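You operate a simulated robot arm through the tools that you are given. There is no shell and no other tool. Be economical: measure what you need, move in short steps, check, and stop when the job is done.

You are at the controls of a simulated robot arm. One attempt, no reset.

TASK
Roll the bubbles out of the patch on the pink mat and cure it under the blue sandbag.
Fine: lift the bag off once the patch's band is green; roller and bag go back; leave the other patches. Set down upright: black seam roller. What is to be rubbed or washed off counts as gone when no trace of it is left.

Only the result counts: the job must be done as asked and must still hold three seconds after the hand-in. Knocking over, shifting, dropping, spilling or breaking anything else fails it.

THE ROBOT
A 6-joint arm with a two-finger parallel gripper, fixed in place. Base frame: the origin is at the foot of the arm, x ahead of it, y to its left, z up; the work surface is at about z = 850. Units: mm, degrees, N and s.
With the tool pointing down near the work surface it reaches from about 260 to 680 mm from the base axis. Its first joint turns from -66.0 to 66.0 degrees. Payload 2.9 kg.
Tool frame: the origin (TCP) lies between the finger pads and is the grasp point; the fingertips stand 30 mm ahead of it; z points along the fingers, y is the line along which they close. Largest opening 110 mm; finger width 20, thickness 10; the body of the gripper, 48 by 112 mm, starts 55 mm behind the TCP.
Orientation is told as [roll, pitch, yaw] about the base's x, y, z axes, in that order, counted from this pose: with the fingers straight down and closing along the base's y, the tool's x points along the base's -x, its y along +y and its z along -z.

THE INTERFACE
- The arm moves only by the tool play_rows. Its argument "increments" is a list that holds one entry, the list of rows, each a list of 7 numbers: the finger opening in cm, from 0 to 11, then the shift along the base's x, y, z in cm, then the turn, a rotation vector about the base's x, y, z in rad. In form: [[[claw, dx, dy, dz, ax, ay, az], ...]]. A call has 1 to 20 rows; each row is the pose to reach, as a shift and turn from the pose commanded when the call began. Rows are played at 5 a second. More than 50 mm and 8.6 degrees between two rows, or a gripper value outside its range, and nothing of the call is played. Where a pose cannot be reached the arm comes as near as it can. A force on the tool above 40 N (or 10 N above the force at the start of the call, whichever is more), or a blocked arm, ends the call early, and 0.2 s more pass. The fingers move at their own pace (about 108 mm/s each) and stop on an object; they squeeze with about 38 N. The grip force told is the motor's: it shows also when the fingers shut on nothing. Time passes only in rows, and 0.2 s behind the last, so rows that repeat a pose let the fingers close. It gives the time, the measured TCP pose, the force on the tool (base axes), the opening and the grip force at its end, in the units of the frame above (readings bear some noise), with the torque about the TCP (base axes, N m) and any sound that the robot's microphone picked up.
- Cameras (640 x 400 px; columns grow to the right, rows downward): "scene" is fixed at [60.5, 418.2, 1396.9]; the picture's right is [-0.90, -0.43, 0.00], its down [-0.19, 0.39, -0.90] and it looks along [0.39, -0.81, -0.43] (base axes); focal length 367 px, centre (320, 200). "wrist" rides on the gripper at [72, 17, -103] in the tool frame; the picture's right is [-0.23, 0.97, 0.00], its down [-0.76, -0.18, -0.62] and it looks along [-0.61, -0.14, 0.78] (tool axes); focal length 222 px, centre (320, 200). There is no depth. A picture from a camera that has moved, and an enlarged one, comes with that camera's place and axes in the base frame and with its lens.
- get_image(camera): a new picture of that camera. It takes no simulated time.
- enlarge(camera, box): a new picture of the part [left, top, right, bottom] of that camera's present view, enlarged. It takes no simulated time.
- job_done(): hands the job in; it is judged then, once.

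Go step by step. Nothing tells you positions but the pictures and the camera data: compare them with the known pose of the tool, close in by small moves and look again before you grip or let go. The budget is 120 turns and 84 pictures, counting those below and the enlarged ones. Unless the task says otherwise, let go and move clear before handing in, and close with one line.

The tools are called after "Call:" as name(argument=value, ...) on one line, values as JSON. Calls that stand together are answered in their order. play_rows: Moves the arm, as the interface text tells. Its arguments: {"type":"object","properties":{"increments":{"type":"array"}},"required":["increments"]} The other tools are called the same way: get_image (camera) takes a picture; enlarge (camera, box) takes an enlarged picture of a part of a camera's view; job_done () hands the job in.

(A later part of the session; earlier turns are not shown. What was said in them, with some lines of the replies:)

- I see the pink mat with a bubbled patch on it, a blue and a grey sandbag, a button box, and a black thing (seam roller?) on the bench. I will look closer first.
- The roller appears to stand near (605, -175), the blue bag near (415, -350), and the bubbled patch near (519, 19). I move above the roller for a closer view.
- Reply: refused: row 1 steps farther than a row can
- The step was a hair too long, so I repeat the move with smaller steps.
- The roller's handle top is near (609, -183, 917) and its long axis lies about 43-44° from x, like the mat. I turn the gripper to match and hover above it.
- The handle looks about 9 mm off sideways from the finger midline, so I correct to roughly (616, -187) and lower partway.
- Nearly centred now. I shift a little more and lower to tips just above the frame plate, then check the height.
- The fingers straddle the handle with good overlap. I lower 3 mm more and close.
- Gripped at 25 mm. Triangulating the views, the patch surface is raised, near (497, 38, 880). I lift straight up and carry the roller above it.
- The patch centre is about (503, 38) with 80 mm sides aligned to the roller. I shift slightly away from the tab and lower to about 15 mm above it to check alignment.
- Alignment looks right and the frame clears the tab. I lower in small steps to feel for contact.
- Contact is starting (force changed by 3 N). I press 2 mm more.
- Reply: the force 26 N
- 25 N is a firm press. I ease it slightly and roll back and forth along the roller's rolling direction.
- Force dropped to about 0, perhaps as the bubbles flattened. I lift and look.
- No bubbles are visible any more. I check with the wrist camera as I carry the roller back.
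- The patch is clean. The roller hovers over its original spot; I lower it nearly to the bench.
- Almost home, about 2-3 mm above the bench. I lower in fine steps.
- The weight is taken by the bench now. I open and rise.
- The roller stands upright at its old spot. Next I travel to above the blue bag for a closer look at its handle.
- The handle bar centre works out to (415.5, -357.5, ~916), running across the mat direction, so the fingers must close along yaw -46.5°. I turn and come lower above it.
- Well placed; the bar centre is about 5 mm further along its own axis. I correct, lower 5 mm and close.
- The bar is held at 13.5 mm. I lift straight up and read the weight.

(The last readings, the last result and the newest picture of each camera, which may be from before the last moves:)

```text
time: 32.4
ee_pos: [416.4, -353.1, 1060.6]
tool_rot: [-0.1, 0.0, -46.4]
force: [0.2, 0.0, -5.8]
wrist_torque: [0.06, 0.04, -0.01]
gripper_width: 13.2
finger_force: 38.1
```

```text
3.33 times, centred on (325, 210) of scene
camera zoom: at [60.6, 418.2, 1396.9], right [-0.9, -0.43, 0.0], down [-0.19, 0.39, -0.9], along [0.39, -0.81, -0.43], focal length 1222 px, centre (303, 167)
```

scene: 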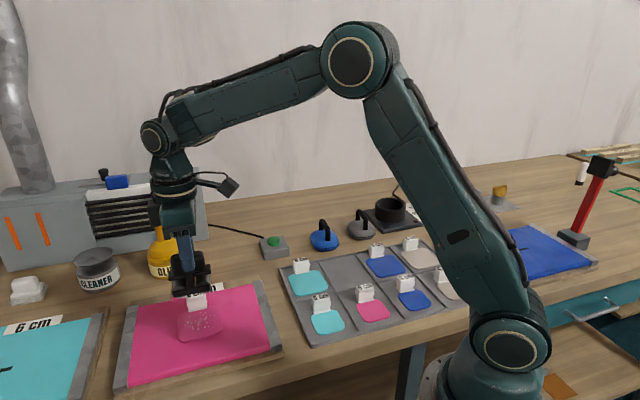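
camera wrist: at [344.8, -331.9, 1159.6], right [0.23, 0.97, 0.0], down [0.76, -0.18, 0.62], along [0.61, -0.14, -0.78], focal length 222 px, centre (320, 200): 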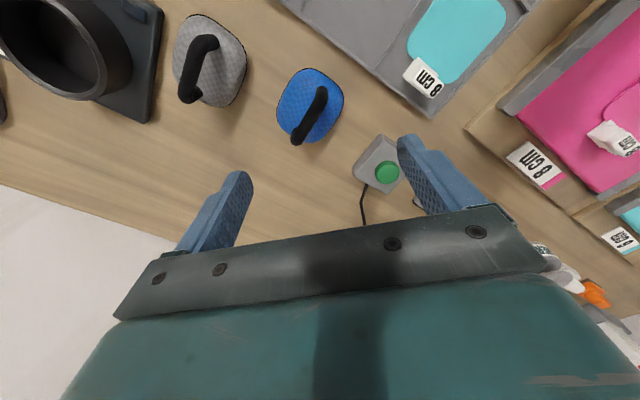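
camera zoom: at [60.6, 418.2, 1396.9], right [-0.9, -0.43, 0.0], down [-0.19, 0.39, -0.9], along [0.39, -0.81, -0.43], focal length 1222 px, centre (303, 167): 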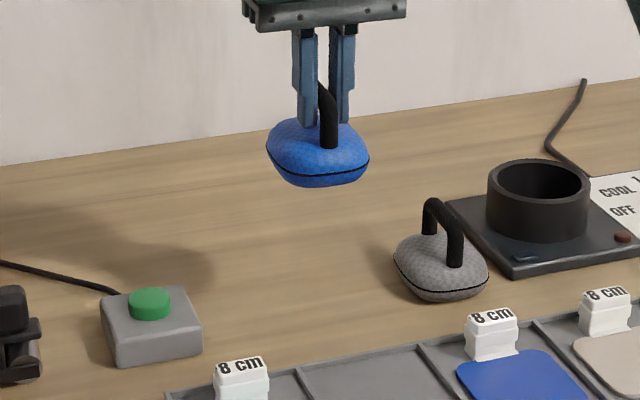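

The bag hangs level at about 6 N. I carry it over to the patch at this height.

Call:
play_rows(increments=[[[0.3, 0.6, 3, 0, 0, 0, 0], [0.3, 1.5, 7, 0, 0, 0, 0], [0.3, 2.3, 11, 0, 0, 0, 0], [0.3, 3.1, 15, 0, 0, 0, 0], [0.3, 3.9, 19, 0, 0, 0, 0], [0.3, 4.7, 23, 0, 0, 0, 0], [0.3, 5.5, 27, 0, 0, 0, 0], [0.3, 6.3, 31, 0, 0, 0, 0], [0.3, 7.1, 35, 0, 0, 0, 0], [0.3, 7.8, 38.2, 0, 0, 0, 0], [0.3, 8.2, 39.6, 0, 0, 0, 0], [0.3, 8.2, 39.6, -2, 0, 0, 0], [0.3, 8.2, 39.6, -4, 0, 0, 0], [0.3, 8.2, 39.6, -4, 0, 0, 0]]])

Call:
get_image(camera="wrist")

Call:
enlarge(camera="scene", box=[130, 240, 270, 360])

```text
time: 35.4
ee_pos: [498.4, 41.7, 1020.3]
tool_rot: [-0.1, 0.0, -46.4]
force: [0.3, -0.1, -5.7]
wrist_torque: [0.06, 0.01, 0.0]
gripper_width: 13.4
finger_force: 38.3
```

```text
41 pictures are left
camera wrist: at [461.4, 106.1, 1124.5], right [0.86, 0.51, 0.0], down [0.4, -0.67, 0.62], along [0.32, -0.54, -0.78], focal length 222 px, centre (320, 200)
```

wrist: 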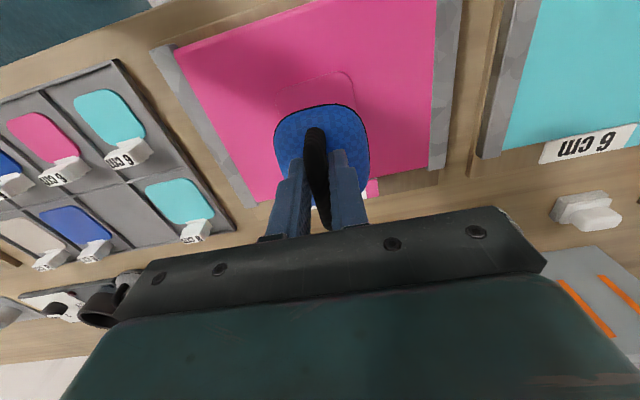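

```text
3.33 times, centred on (200, 300) of scene
camera zoom: at [60.6, 418.3, 1396.9], right [-0.9, -0.43, 0.0], down [-0.19, 0.39, -0.9], along [0.39, -0.81, -0.43], focal length 1222 px, centre (720, -133)
```

zoom: 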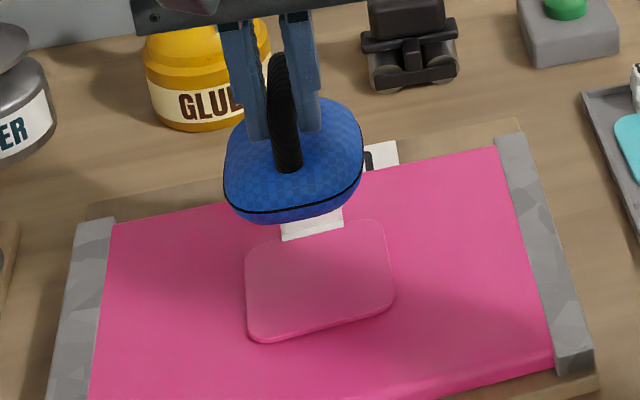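

The bag sits nearly over the patch. I lower it to about 20 mm above and check the alignment again.

Call:
play_rows(increments=[[[0.3, 0, 0, -2, 0, 0, 0], [0.3, 0, 0, -3.5, 0, 0, 0], [0.3, 0, 0, -4.5, 0, 0, 0], [0.3, 0, 0, -4.5, 0, 0, 0]]])

Call:
enlarge(camera="wrist", box=[220, 40, 440, 230])

Call:
enlarge(camera="scene", box=[140, 250, 260, 360])

```text
time: 36.2
ee_pos: [499.2, 43.7, 982.8]
tool_rot: [0.6, -0.3, -46.3]
force: [-4.5, 1.1, 7.5]
wrist_torque: [-0.32, -0.07, -0.12]
gripper_width: 13.5
finger_force: 37.8
stopped in row 4: the force on the tool passed its limit at 48 N (the readings are from after the stop); the commanded pose is now the measured one
```

```text
2.11 times, centred on (330, 135) of wrist
camera zoom: at [460.5, 107.2, 1086.0], right [0.86, 0.51, 0.01], down [0.39, -0.67, 0.63], along [0.33, -0.53, -0.78], focal length 468 px, centre (299, 337)
```

zoom: 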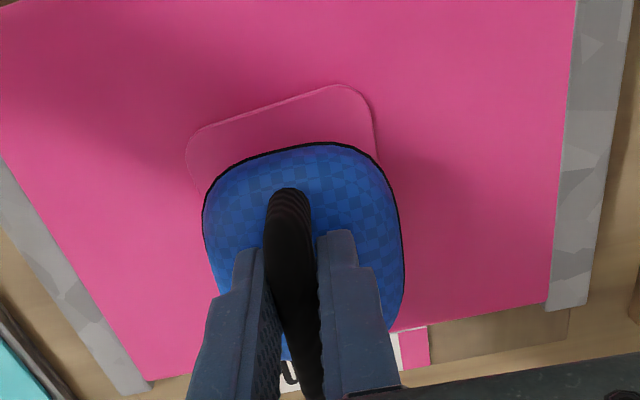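

```text
3.64 times, centred on (200, 305) of scene
camera zoom: at [60.3, 418.3, 1396.9], right [-0.9, -0.43, 0.0], down [-0.19, 0.39, -0.9], along [0.39, -0.81, -0.43], focal length 1333 px, centre (756, -182)
```

zoom: 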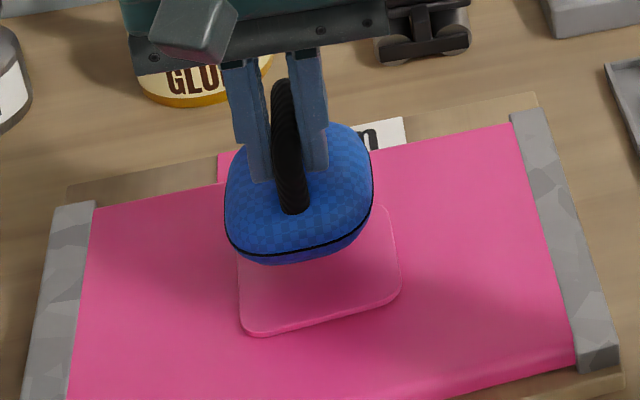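

The bag met the tab's top because it was too far toward the tab side. I lift right away and look for any harm.

Call:
play_rows(increments=[[[0.3, 0, 0, 1.5, 0, 0, 0], [0.3, 0, 0, 4, 0, 0, 0], [0.3, 0, 0, 6.5, 0, 0, 0], [0.3, 0, 0, 6.5, 0, 0, 0]]])

Call:
enlarge(camera="wrist", box=[220, 40, 440, 230])

Call:
enlarge(camera="scene", box=[140, 230, 260, 350])

```text
time: 37.2
ee_pos: [498.6, 43.7, 1046.7]
tool_rot: [0.6, -0.2, -46.2]
force: [-0.7, -0.1, -5.6]
wrist_torque: [0.04, 0.04, 0.02]
gripper_width: 13.6
finger_force: 37.6
```

```text
2.11 times, centred on (330, 135) of wrist
camera zoom: at [460.5, 107.7, 1150.2], right [0.86, 0.51, 0.01], down [0.39, -0.67, 0.63], along [0.33, -0.53, -0.78], focal length 468 px, centre (299, 337)
```

zoom: 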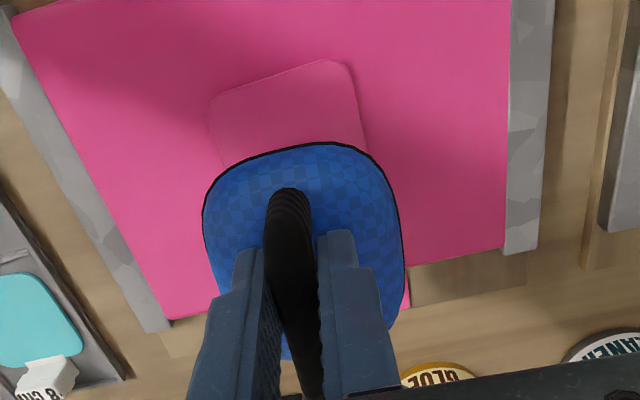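

```text
3.33 times, centred on (200, 290) of scene
camera zoom: at [60.6, 418.3, 1396.9], right [-0.9, -0.43, 0.0], down [-0.19, 0.39, -0.9], along [0.39, -0.81, -0.43], focal length 1222 px, centre (720, -100)
```

zoom: 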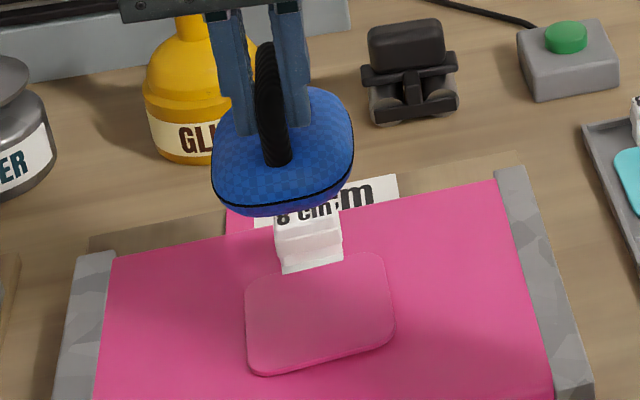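

The patch has not moved. The bag hangs about 12 mm off from the finger midline, so I shift it away from the tab, straighten the tool and lower to just above tab height.

Call:
play_rows(increments=[[[0.3, -0.5, 0.15, 0, -0.01, 0.0035, 0], [0.3, -0.95, 0.3, 0, -0.01, 0.0035, 0], [0.3, -0.95, 0.3, -3, -0.01, 0.0035, 0], [0.3, -0.95, 0.3, -5.2, -0.01, 0.0035, 0], [0.3, -0.95, 0.3, -5.9, -0.01, 0.0035, 0], [0.3, -0.95, 0.3, -5.9, -0.01, 0.0035, 0]]])

Call:
enlarge(camera="wrist", box=[220, 40, 440, 230])

Call:
enlarge(camera="scene", box=[140, 250, 260, 360])

```text
time: 38.6
ee_pos: [489.9, 44.8, 986.9]
tool_rot: [0.0, -0.7, -46.2]
force: [0.1, 0.4, -5.1]
wrist_torque: [0.07, 0.07, -0.01]
gripper_width: 13.5
finger_force: 38.1
```

```text
2.11 times, centred on (330, 135) of wrist
camera zoom: at [452.2, 110.4, 1089.7], right [0.86, 0.51, 0.0], down [0.39, -0.67, 0.63], along [0.32, -0.54, -0.78], focal length 468 px, centre (299, 337)
```

zoom: 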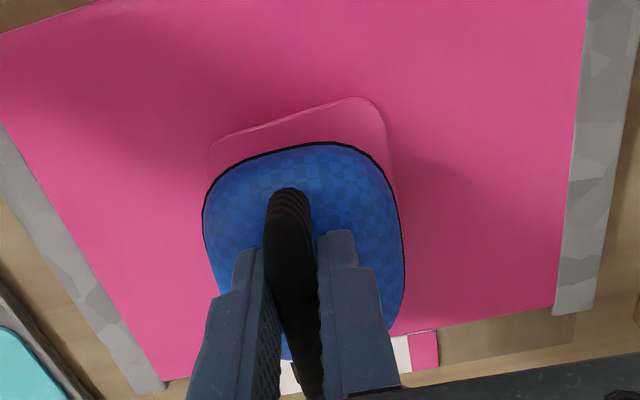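

```text
3.64 times, centred on (200, 305) of scene
camera zoom: at [60.6, 418.3, 1396.9], right [-0.9, -0.43, 0.0], down [-0.19, 0.39, -0.9], along [0.39, -0.81, -0.43], focal length 1333 px, centre (756, -182)
```

zoom: 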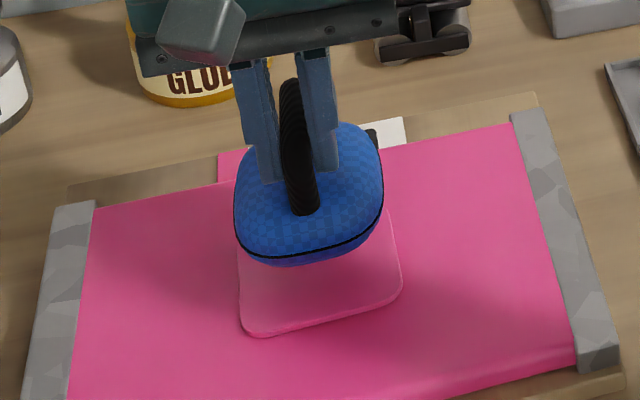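

Now the bag lies squarely above the patch and clear of the tab. I lower it gently, correcting the slight tilt.

Call:
play_rows(increments=[[[0.3, 0, 0, -0.8, 0.0088, 0.0085, 0], [0.3, 0, 0, -1.6, 0.0088, 0.0085, 0], [0.3, 0, 0, -2.2, 0.0088, 0.0085, 0], [0.3, 0, 0, -2.5, 0.0088, 0.0085, 0], [0.3, 0, 0, -2.5, 0.0088, 0.0085, 0]]])

Call:
enlarge(camera="scene", box=[140, 250, 260, 360])

```text
time: 39.2
ee_pos: [489.9, 47.5, 979.0]
tool_rot: [0.4, -0.2, -46.0]
force: [-5.3, 2.8, 8.1]
wrist_torque: [-0.25, -0.16, -0.16]
gripper_width: 13.4
finger_force: 38.2
stopped in row 2: the force on the tool passed its limit at 45 N (the readings are from after the stop); the commanded pose is now the measured one
```

```text
3.64 times, centred on (200, 305) of scene
camera zoom: at [60.2, 418.3, 1396.9], right [-0.9, -0.43, 0.0], down [-0.19, 0.39, -0.9], along [0.39, -0.81, -0.43], focal length 1333 px, centre (756, -182)
```

zoom: 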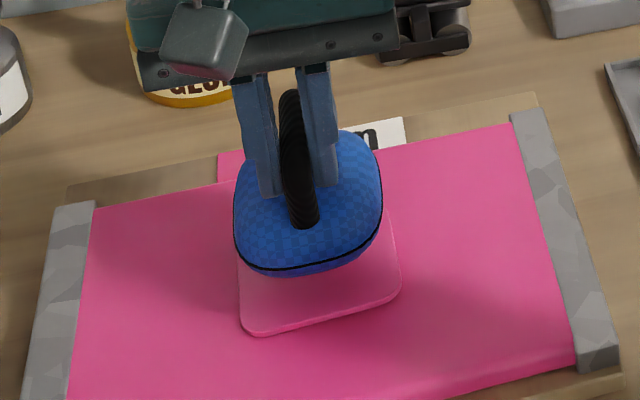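

It touched the tab again; the tab's top block overhangs the patch a little. I lift, shift 7 mm more away from the tab and look.

Call:
play_rows(increments=[[[0.3, 0, 0, 1.2, 0, 0, 0], [0.3, 0, 0, 2.5, -0.0023, 0.0075, 0], [0.3, -0.48, 0.5, 2.5, -0.0023, 0.0075, 0], [0.3, -0.48, 0.5, 2.5, -0.0023, 0.0075, 0]]])

Call:
get_image(camera="wrist")

Call:
enlarge(camera="scene", box=[150, 240, 250, 340])

```text
time: 40.2
ee_pos: [486.2, 50.6, 1002.6]
tool_rot: [0.0, 0.1, -46.1]
force: [-0.4, -0.6, -4.9]
wrist_torque: [0.05, 0.07, 0.03]
gripper_width: 13.5
finger_force: 38.1
```

```text
32 pictures are left
camera wrist: at [448.6, 115.2, 1105.9], right [0.86, 0.51, 0.0], down [0.4, -0.67, 0.62], along [0.32, -0.53, -0.78], focal length 222 px, centre (320, 200)
```

wrist: 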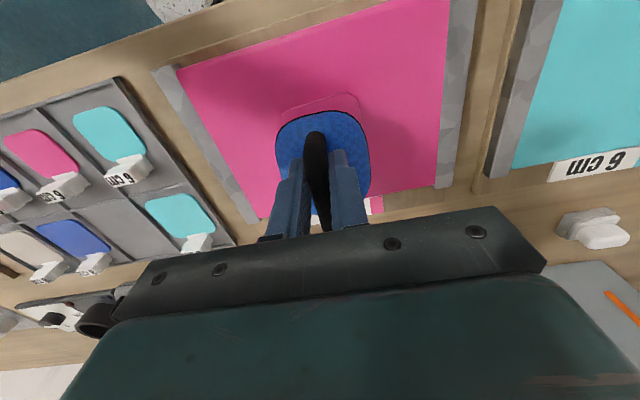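

```text
4.00 times, centred on (200, 290) of scene
camera zoom: at [60.6, 418.3, 1396.9], right [-0.9, -0.43, 0.0], down [-0.19, 0.39, -0.9], along [0.39, -0.81, -0.43], focal length 1466 px, centre (800, -160)
```

zoom: 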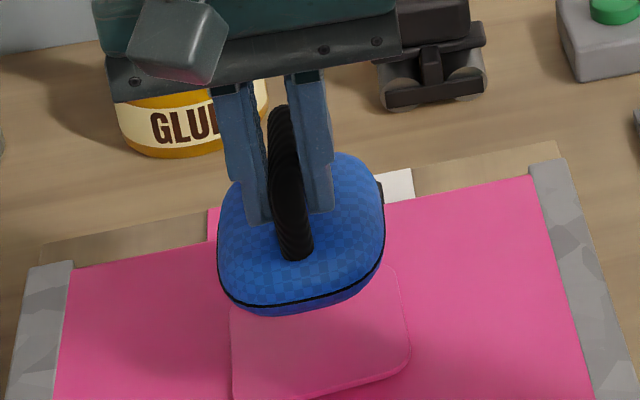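

Call:
play_rows(increments=[[[0.3, -0.05, 0.05, -1, 0, 0, 0], [0.3, -0.05, 0.05, -1.8, 0, 0, 0], [0.3, -0.05, 0.05, -2.1, 0, 0, 0], [0.3, -0.05, 0.05, -2.4, 0, 0, 0], [0.3, -0.05, 0.05, -2.6, 0, 0, 0], [0.3, -0.05, 0.05, -2.6, 0, 0, 0]]])

```text
time: 41.6
ee_pos: [484.5, 51.5, 975.9]
tool_rot: [0.1, 0.1, -46.1]
force: [0.7, 0.0, -5.2]
wrist_torque: [0.06, 0.06, 0.01]
gripper_width: 13.5
finger_force: 38.0
```

Below the earlier touch height with no contact so far. I continue in small steps.

Call:
play_rows(increments=[[[0.3, 0, 0, -0.3, 0, 0, 0], [0.3, 0, 0, -0.6, 0, 0, 0], [0.3, 0, 0, -0.9, 0, 0, 0], [0.3, 0, 0, -1.1, 0, 0, 0], [0.3, 0, 0, -1.3, 0, 0, 0], [0.3, 0, 0, -1.3, 0, 0, 0]]])

Call:
enlarge(camera="scene", box=[150, 250, 250, 350])

Call:
enlarge(camera="wrist", box=[220, 40, 440, 230])

```text
time: 43.0
ee_pos: [485.4, 51.9, 962.7]
tool_rot: [0.0, 0.1, -46.1]
force: [-0.1, 0.4, -5.2]
wrist_torque: [0.05, 0.06, -0.03]
gripper_width: 13.3
finger_force: 37.4
```

```text
4.00 times, centred on (200, 300) of scene
camera zoom: at [60.6, 418.3, 1396.9], right [-0.9, -0.43, 0.0], down [-0.19, 0.39, -0.9], along [0.39, -0.81, -0.43], focal length 1466 px, centre (800, -200)
```

zoom: 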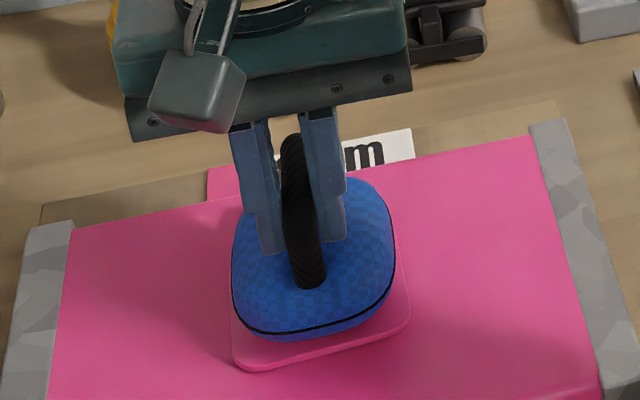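

```text
2.11 times, centred on (330, 135) of wrist
camera zoom: at [448.1, 115.7, 1067.6], right [0.86, 0.51, 0.0], down [0.4, -0.67, 0.62], along [0.32, -0.53, -0.78], focal length 468 px, centre (299, 337)
```

zoom: 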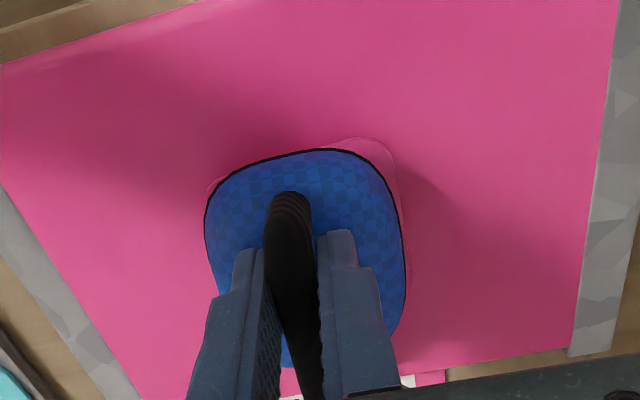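

The bag is past the tab and well over the patch. I lower the last few millimetres until its weight is carried.

Call:
play_rows(increments=[[[0.3, 0, 0, -0.2, 0, 0, 0], [0.3, 0, 0, -0.35, 0, 0, 0], [0.3, 0, 0, -0.5, 0, 0, 0], [0.3, 0, 0, -0.5, 0, 0, 0]]])

```text
time: 44.0
ee_pos: [485.1, 51.6, 959.9]
tool_rot: [-0.1, 0.1, -46.1]
force: [-0.1, 0.3, -5.3]
wrist_torque: [0.13, 0.07, 0.01]
gripper_width: 13.5
finger_force: 38.5
```

Call:
play_rows(increments=[[[0.3, 0, 0, -0.1, 0, 0, 0], [0.3, 0, 0, -0.2, 0, 0, 0], [0.3, 0, 0, -0.2, 0, 0, 0]]])

```text
time: 44.8
ee_pos: [485.3, 52.4, 958.1]
tool_rot: [0.1, 0.0, -46.1]
force: [-1.9, -2.8, 6.1]
wrist_torque: [0.2, 0.21, 0.07]
gripper_width: 13.4
finger_force: 37.7
```

The weight is carried. I open and rise straight up, then watch for the band.

Call:
play_rows(increments=[[[1.6, 0, 0, 0, 0, 0, 0], [2.5, 0, 0, 0, 0, 0, 0], [4, 0, 0, 0, 0, 0, 0], [4.5, 0, 0, 1, 0, 0, 0], [4.5, 0, 0, 4, 0, 0, 0], [4.5, 0, 0, 7, 0, 0, 0], [4.5, 0, 0, 7, 0, 0, 0]]])

Call:
enlarge(camera="scene", box=[150, 250, 250, 350])

Call:
enlarge(camera="wrist", box=[200, 40, 440, 230])

```text
time: 46.4
ee_pos: [485.7, 51.0, 1027.2]
tool_rot: [-0.1, 0.1, -46.1]
force: [0.0, -0.8, 0.2]
wrist_torque: [0.03, 0.0, 0.01]
gripper_width: 44.8
finger_force: 0.0
```

```text
4.00 times, centred on (200, 300) of scene
camera zoom: at [60.5, 418.2, 1396.9], right [-0.9, -0.43, 0.0], down [-0.19, 0.39, -0.9], along [0.39, -0.81, -0.43], focal length 1466 px, centre (800, -200)
```

zoom: 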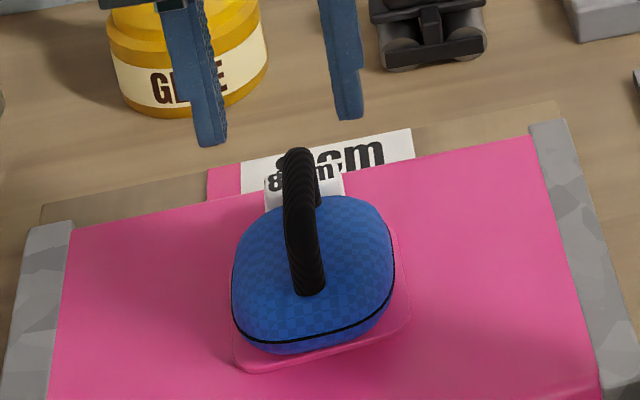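

```text
2.11 times, centred on (320, 135) of wrist
camera zoom: at [449.1, 115.0, 1130.6], right [0.86, 0.51, 0.0], down [0.4, -0.67, 0.62], along [0.32, -0.53, -0.78], focal length 468 px, centre (320, 337)
```

zoom: 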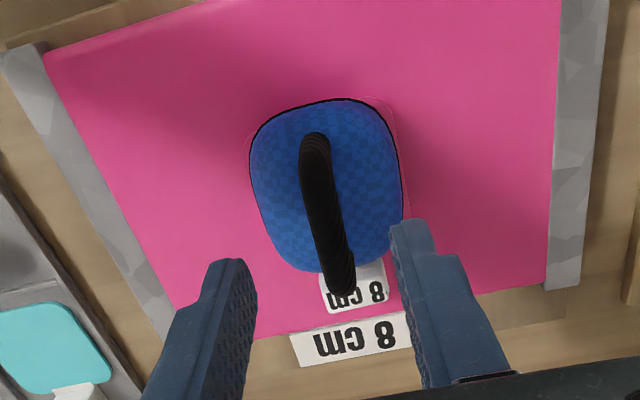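

The bag rests squarely on the patch. I wait and look for the band.

Call:
play_rows(increments=[[[4.5, 0, 0, 0, 0, 0, 0], [4.5, 0, 0, 0, 0, 0, 0], [4.5, 0, 0, 0, 0, 0, 0], [4.5, 0, 0, 0, 0, 0, 0], [4.5, 0, 0, 0, 0, 0, 0], [4.5, 0, 0, 0, 0, 0, 0], [4.5, 0, 0, 0, 0, 0, 0], [4.5, 0, 0, 0, 0, 0, 0], [4.5, 0, 0, 0, 0, 0, 0], [4.5, 0, 0, 0, 0, 0, 0], [4.5, 0, 0, 0, 0, 0, 0], [4.5, 0, 0, 0, 0, 0, 0], [4.5, 0, 0, 0, 0, 0, 0], [4.5, 0, 0, 0, 0, 0, 0], [4.5, 0, 0, 0, 0, 0, 0], [4.5, 0, 0, 0, 0, 0, 0], [4.5, 0, 0, 0, 0, 0, 0], [4.5, 0, 0, 0, 0, 0, 0], [4.5, 0, 0, 0, 0, 0, 0], [4.5, 0, 0, 0, 0, 0, 0]]])

Call:
enlarge(camera="scene", box=[160, 270, 240, 350])

```text
time: 50.6
ee_pos: [485.0, 51.4, 1026.5]
tool_rot: [0.0, 0.1, -46.0]
force: [0.0, 0.4, 0.1]
wrist_torque: [0.01, 0.01, -0.01]
gripper_width: 44.9
finger_force: 0.0
```

```text
5.00 times, centred on (200, 310) of scene
camera zoom: at [60.5, 418.2, 1396.9], right [-0.9, -0.43, 0.0], down [-0.19, 0.39, -0.9], along [0.39, -0.81, -0.43], focal length 1833 px, centre (920, -350)
```

zoom: 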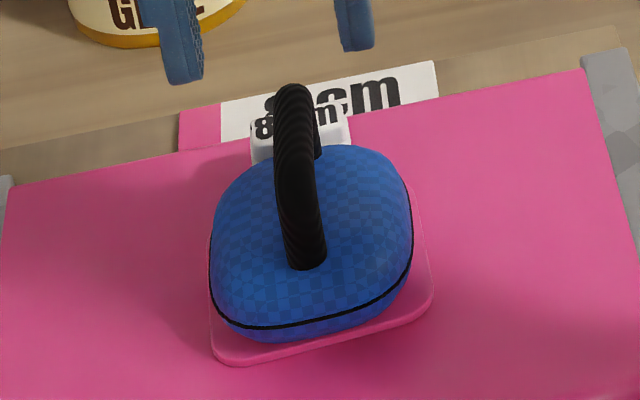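

Call:
play_rows(increments=[[[4.5, 0, 0, 0, 0, 0, 0], [4.5, 0, 0, 0, 0, 0, 0], [4.5, 0, 0, 0, 0, 0, 0], [4.5, 0, 0, 0, 0, 0, 0], [4.5, 0, 0, 0, 0, 0, 0], [4.5, 0, 0, 0, 0, 0, 0], [4.5, 0, 0, 0, 0, 0, 0], [4.5, 0, 0, 0, 0, 0, 0], [4.5, 0, 0, 0, 0, 0, 0], [4.5, 0, 0, 0, 0, 0, 0], [4.5, 0, 0, 0, 0, 0, 0], [4.5, 0, 0, 0, 0, 0, 0], [4.5, 0, 0, 0, 0, 0, 0], [4.5, 0, 0, 0, 0, 0, 0], [4.5, 0, 0, 0, 0, 0, 0], [4.5, 0, 0, 0, 0, 0, 0], [4.5, 0, 0, 0, 0, 0, 0], [4.5, 0, 0, 0, 0, 0, 0], [4.5, 0, 0, 0, 0, 0, 0], [4.5, 0, 0, 0, 0, 0, 0]]])

Call:
enlarge(camera="wrist", box=[270, 80, 390, 210])

```text
time: 54.8
ee_pos: [486.2, 50.6, 1026.4]
tool_rot: [0.1, 0.1, -46.1]
force: [0.2, 0.0, -0.1]
wrist_torque: [-0.03, -0.02, -0.04]
gripper_width: 44.9
finger_force: 0.2
```

```text
3.08 times, centred on (330, 145) of wrist
camera zoom: at [449.1, 115.0, 1130.2], right [0.86, 0.51, 0.0], down [0.4, -0.67, 0.62], along [0.32, -0.53, -0.78], focal length 684 px, centre (289, 369)
```

zoom: 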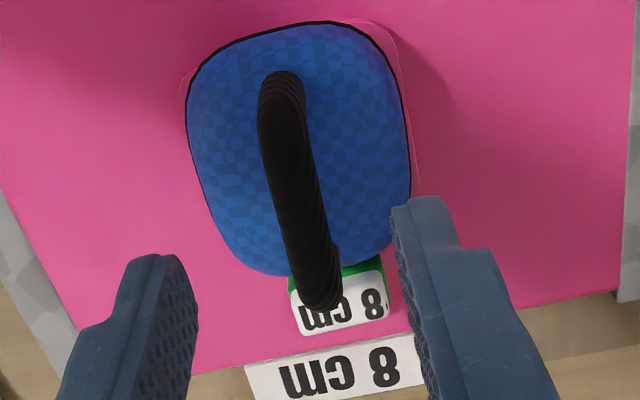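

The tab's band now shows green. I go back down to the same grip pose, close and lift the bag off.

Call:
play_rows(increments=[[[4.5, 0, 0, -3, 0, 0, 0], [4.5, 0, 0, -6, 0, 0, 0], [4.5, 0, 0, -7, 0, 0, 0], [3, 0, 0, -7, 0, 0, 0], [1.5, 0, 0, -7, 0, 0, 0], [0.3, 0, 0, -7, 0, 0, 0], [0.3, 0, 0, -7, 0, 0, 0], [0.3, 0, 0, -6, 0, 0, 0], [0.3, 0, 0, -4, 0, 0, 0], [0.3, 0, 0, 0, 0, 0, 0], [0.3, 0, 0, 4.5, 0, 0, 0], [0.3, 0, 0, 9, 0, 0, 0], [0.3, 0, 0, 9, 0, 0, 0]]])

Call:
enlarge(camera="scene", box=[140, 220, 260, 350])

```text
time: 57.6
ee_pos: [486.0, 52.0, 1119.2]
tool_rot: [0.0, 0.1, -46.1]
force: [-0.2, 0.2, -4.9]
wrist_torque: [0.04, 0.03, -0.01]
gripper_width: 13.3
finger_force: 38.4
```

```text
3.08 times, centred on (200, 285) of scene
camera zoom: at [60.6, 418.3, 1396.9], right [-0.9, -0.43, 0.0], down [-0.19, 0.39, -0.9], along [0.39, -0.81, -0.43], focal length 1128 px, centre (689, -62)
```

zoom: 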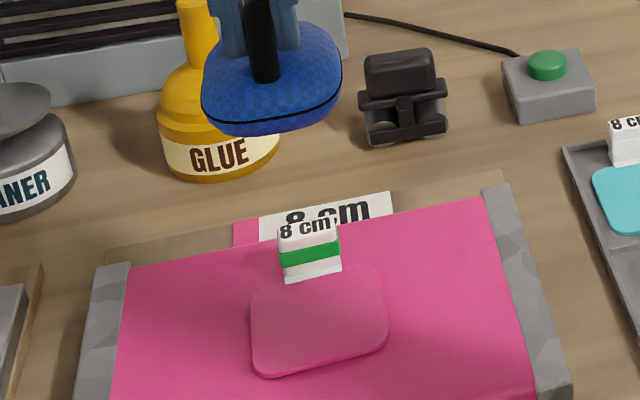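

The band is green, the patch is in place and bubble-free. I carry the bag back to its old spot at height.

Call:
play_rows(increments=[[[0.3, -0.6, -3.5, 0, 0, 0, 0], [0.3, -1.3, -7.5, 0, 0, 0, 0], [0.3, -2, -11.5, 0, 0, 0, 0], [0.3, -2.7, -15.5, 0, 0, 0, 0], [0.3, -3.4, -19.5, 0, 0, 0, 0], [0.3, -4.1, -23.5, 0, 0, 0, 0], [0.3, -4.8, -27.5, 0, 0, 0, -0.003], [0.3, -5.5, -31.5, 0, 0, 0, -0.007], [0.3, -6.2, -35.5, 0, 0, 0, -0.007], [0.3, -6.8, -38.8, 0, 0, 0, -0.007], [0.3, -7.1, -40.5, 0, 0, 0, -0.007], [0.3, -7.1, -40.5, -4, 0, 0, -0.007], [0.3, -7.1, -40.5, -8, 0, 0, -0.007], [0.3, -7.1, -40.5, -12, 0, 0, -0.007], [0.3, -7.1, -40.5, -15, 0, 0, -0.007], [0.3, -7.1, -40.5, -15, 0, 0, -0.007]]])

Call:
enlarge(camera="scene", box=[290, 205, 360, 265])

```text
time: 61.0
ee_pos: [413.2, -352.6, 964.7]
tool_rot: [0.0, 0.2, -46.5]
force: [-0.1, 0.4, -5.7]
wrist_torque: [0.07, 0.06, 0.02]
gripper_width: 13.3
finger_force: 38.4
```

```text
6.67 times, centred on (325, 235) of scene
camera zoom: at [60.6, 418.2, 1396.9], right [-0.9, -0.43, 0.0], down [-0.19, 0.39, -0.9], along [0.39, -0.81, -0.43], focal length 2444 px, centre (287, -33)
```

zoom: 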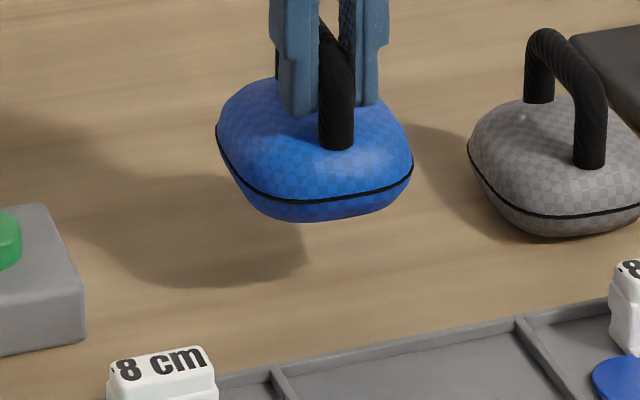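

Columns match the original. I lower to just above the bench.

Call:
play_rows(increments=[[[0.3, 0.15, -0.05, -1.5, 0, 0, 0], [0.3, 0.15, -0.05, -3, 0, 0, 0], [0.3, 0.15, -0.05, -3.5, 0, 0, 0], [0.3, 0.15, -0.05, -3.7, 0, 0, 0], [0.3, 0.15, -0.05, -3.7, 0, 0, 0]]])

Call:
enlarge(camera="scene", box=[290, 205, 360, 265])

```text
time: 62.2
ee_pos: [415.5, -354.3, 929.5]
tool_rot: [-0.1, 0.0, -46.6]
force: [0.5, 0.4, -5.0]
wrist_torque: [0.08, 0.12, 0.03]
gripper_width: 13.6
finger_force: 37.9
```

```text
6.67 times, centred on (325, 235) of scene
camera zoom: at [60.6, 418.2, 1396.9], right [-0.9, -0.43, 0.0], down [-0.19, 0.39, -0.9], along [0.39, -0.81, -0.43], focal length 2444 px, centre (287, -33)
```

zoom: 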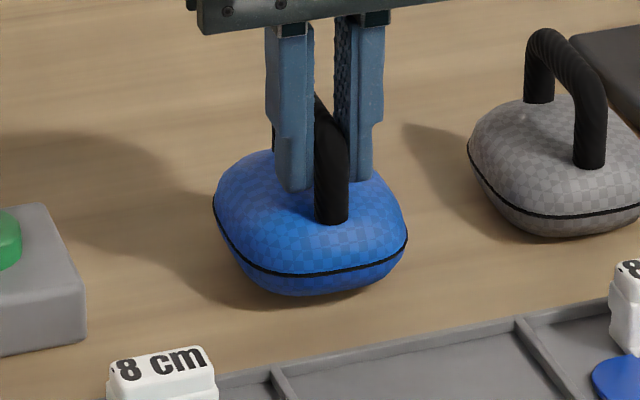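

Call:
play_rows(increments=[[[0.3, -0.15, 0.1, -0.15, 0, 0, 0], [0.3, -0.15, 0.1, -0.3, 0, 0, 0], [0.3, -0.15, 0.1, -0.3, 0, 0, 0]]])

```text
time: 63.0
ee_pos: [413.2, -351.3, 926.8]
tool_rot: [0.0, 0.1, -46.5]
force: [-0.2, -0.3, -5.8]
wrist_torque: [0.09, 0.09, 0.01]
gripper_width: 13.5
finger_force: 38.0
```

Call:
play_rows(increments=[[[0.3, 0, 0, -0.1, 0, 0, 0], [0.3, 0, 0, -0.2, 0, 0, 0], [0.3, 0, 0, -0.2, 0, 0, 0]]])

```text
time: 63.8
ee_pos: [413.1, -351.1, 924.8]
tool_rot: [0.0, 0.0, -46.5]
force: [0.1, 0.6, -6.3]
wrist_torque: [0.06, 0.08, 0.01]
gripper_width: 13.5
finger_force: 38.1
```

Call:
play_rows(increments=[[[0.3, 0, 0, -0.1, 0, 0, 0], [0.3, 0, 0, -0.2, 0, 0, 0], [0.3, 0, 0, -0.2, 0, 0, 0]]])

Call:
enlarge(camera="scene", box=[290, 205, 360, 265])

```text
time: 64.6
ee_pos: [413.5, -351.8, 924.9]
tool_rot: [-0.1, -0.1, -46.4]
force: [-3.6, 4.9, 5.6]
wrist_torque: [-0.13, -0.13, 0.03]
gripper_width: 13.4
finger_force: 38.2
```

```text
6.67 times, centred on (325, 235) of scene
camera zoom: at [60.4, 418.4, 1396.9], right [-0.9, -0.43, 0.0], down [-0.19, 0.39, -0.9], along [0.39, -0.81, -0.43], focal length 2444 px, centre (287, -33)
```

zoom: 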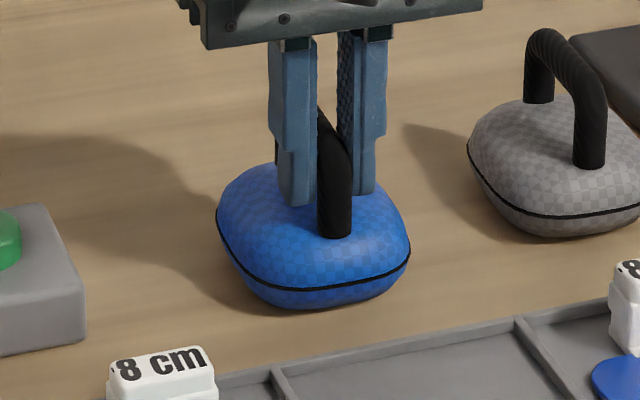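

The bag is down and within a couple of millimetres of its old place. I open and rise clear.

Call:
play_rows(increments=[[[1.6, 0, 0, 0, 0, 0, 0], [2.5, 0, 0, 0, 0, 0, 0], [4, 0, 0, 0, 0, 0, 0], [4.5, 0, 0, 1, 0, 0, 0], [4.5, 0, 0, 4, 0, 0, 0], [4.5, 0, 0, 8, 0, 0, 0], [4.5, 0, 0, 12, 0, 0, 0], [4.5, 0, 0, 16, 0, 0, 0], [4.5, 0, 0, 16, 0, 0, 0]]])

Call:
get_image(camera="scene")

Call:
enlarge(camera="scene", box=[160, 210, 370, 350])

```text
time: 66.6
ee_pos: [413.6, -353.4, 1083.4]
tool_rot: [0.1, 0.1, -46.6]
force: [0.0, -0.6, -0.5]
wrist_torque: [-0.01, -0.03, 0.0]
gripper_width: 45.2
finger_force: 0.0
```

```text
20 pictures are left
```

scene: 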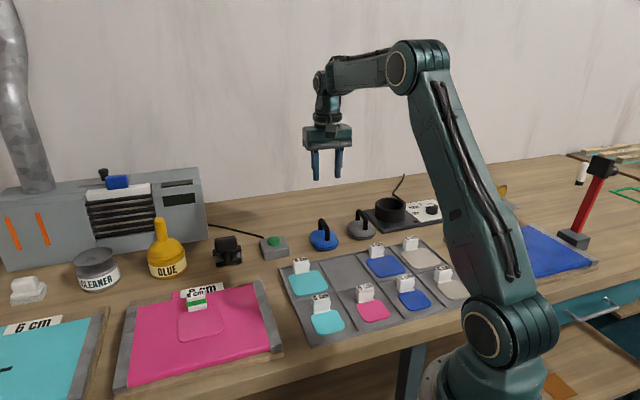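

```text
2.86 times, centred on (265, 280) of scene
camera zoom: at [60.5, 418.3, 1396.9], right [-0.9, -0.43, 0.0], down [-0.19, 0.39, -0.9], along [0.39, -0.81, -0.43], focal length 1047 px, centre (477, -29)
```

zoom: 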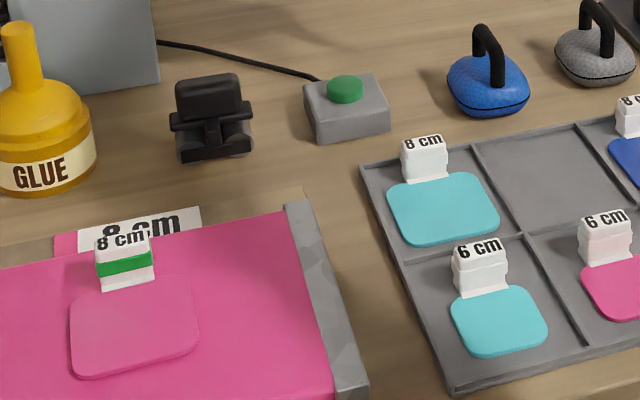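

The patch is free of bubbles with a green band, the roller stands upright at its spot, and the bag is back. Nothing else has moved, so I hand in.

Call:
job_done()

```text
The job is handed in.
```

The patch on the pink mat is rolled free of visible bubbles and cured (green band), and the roller (upright) and blue bag are back within about 3 mm of where they started. While I was lowering the bag it touched the patch's tab twice, tripping the force stop at 48 and 45 N. The pictures show that neither the patch nor the tab moved.
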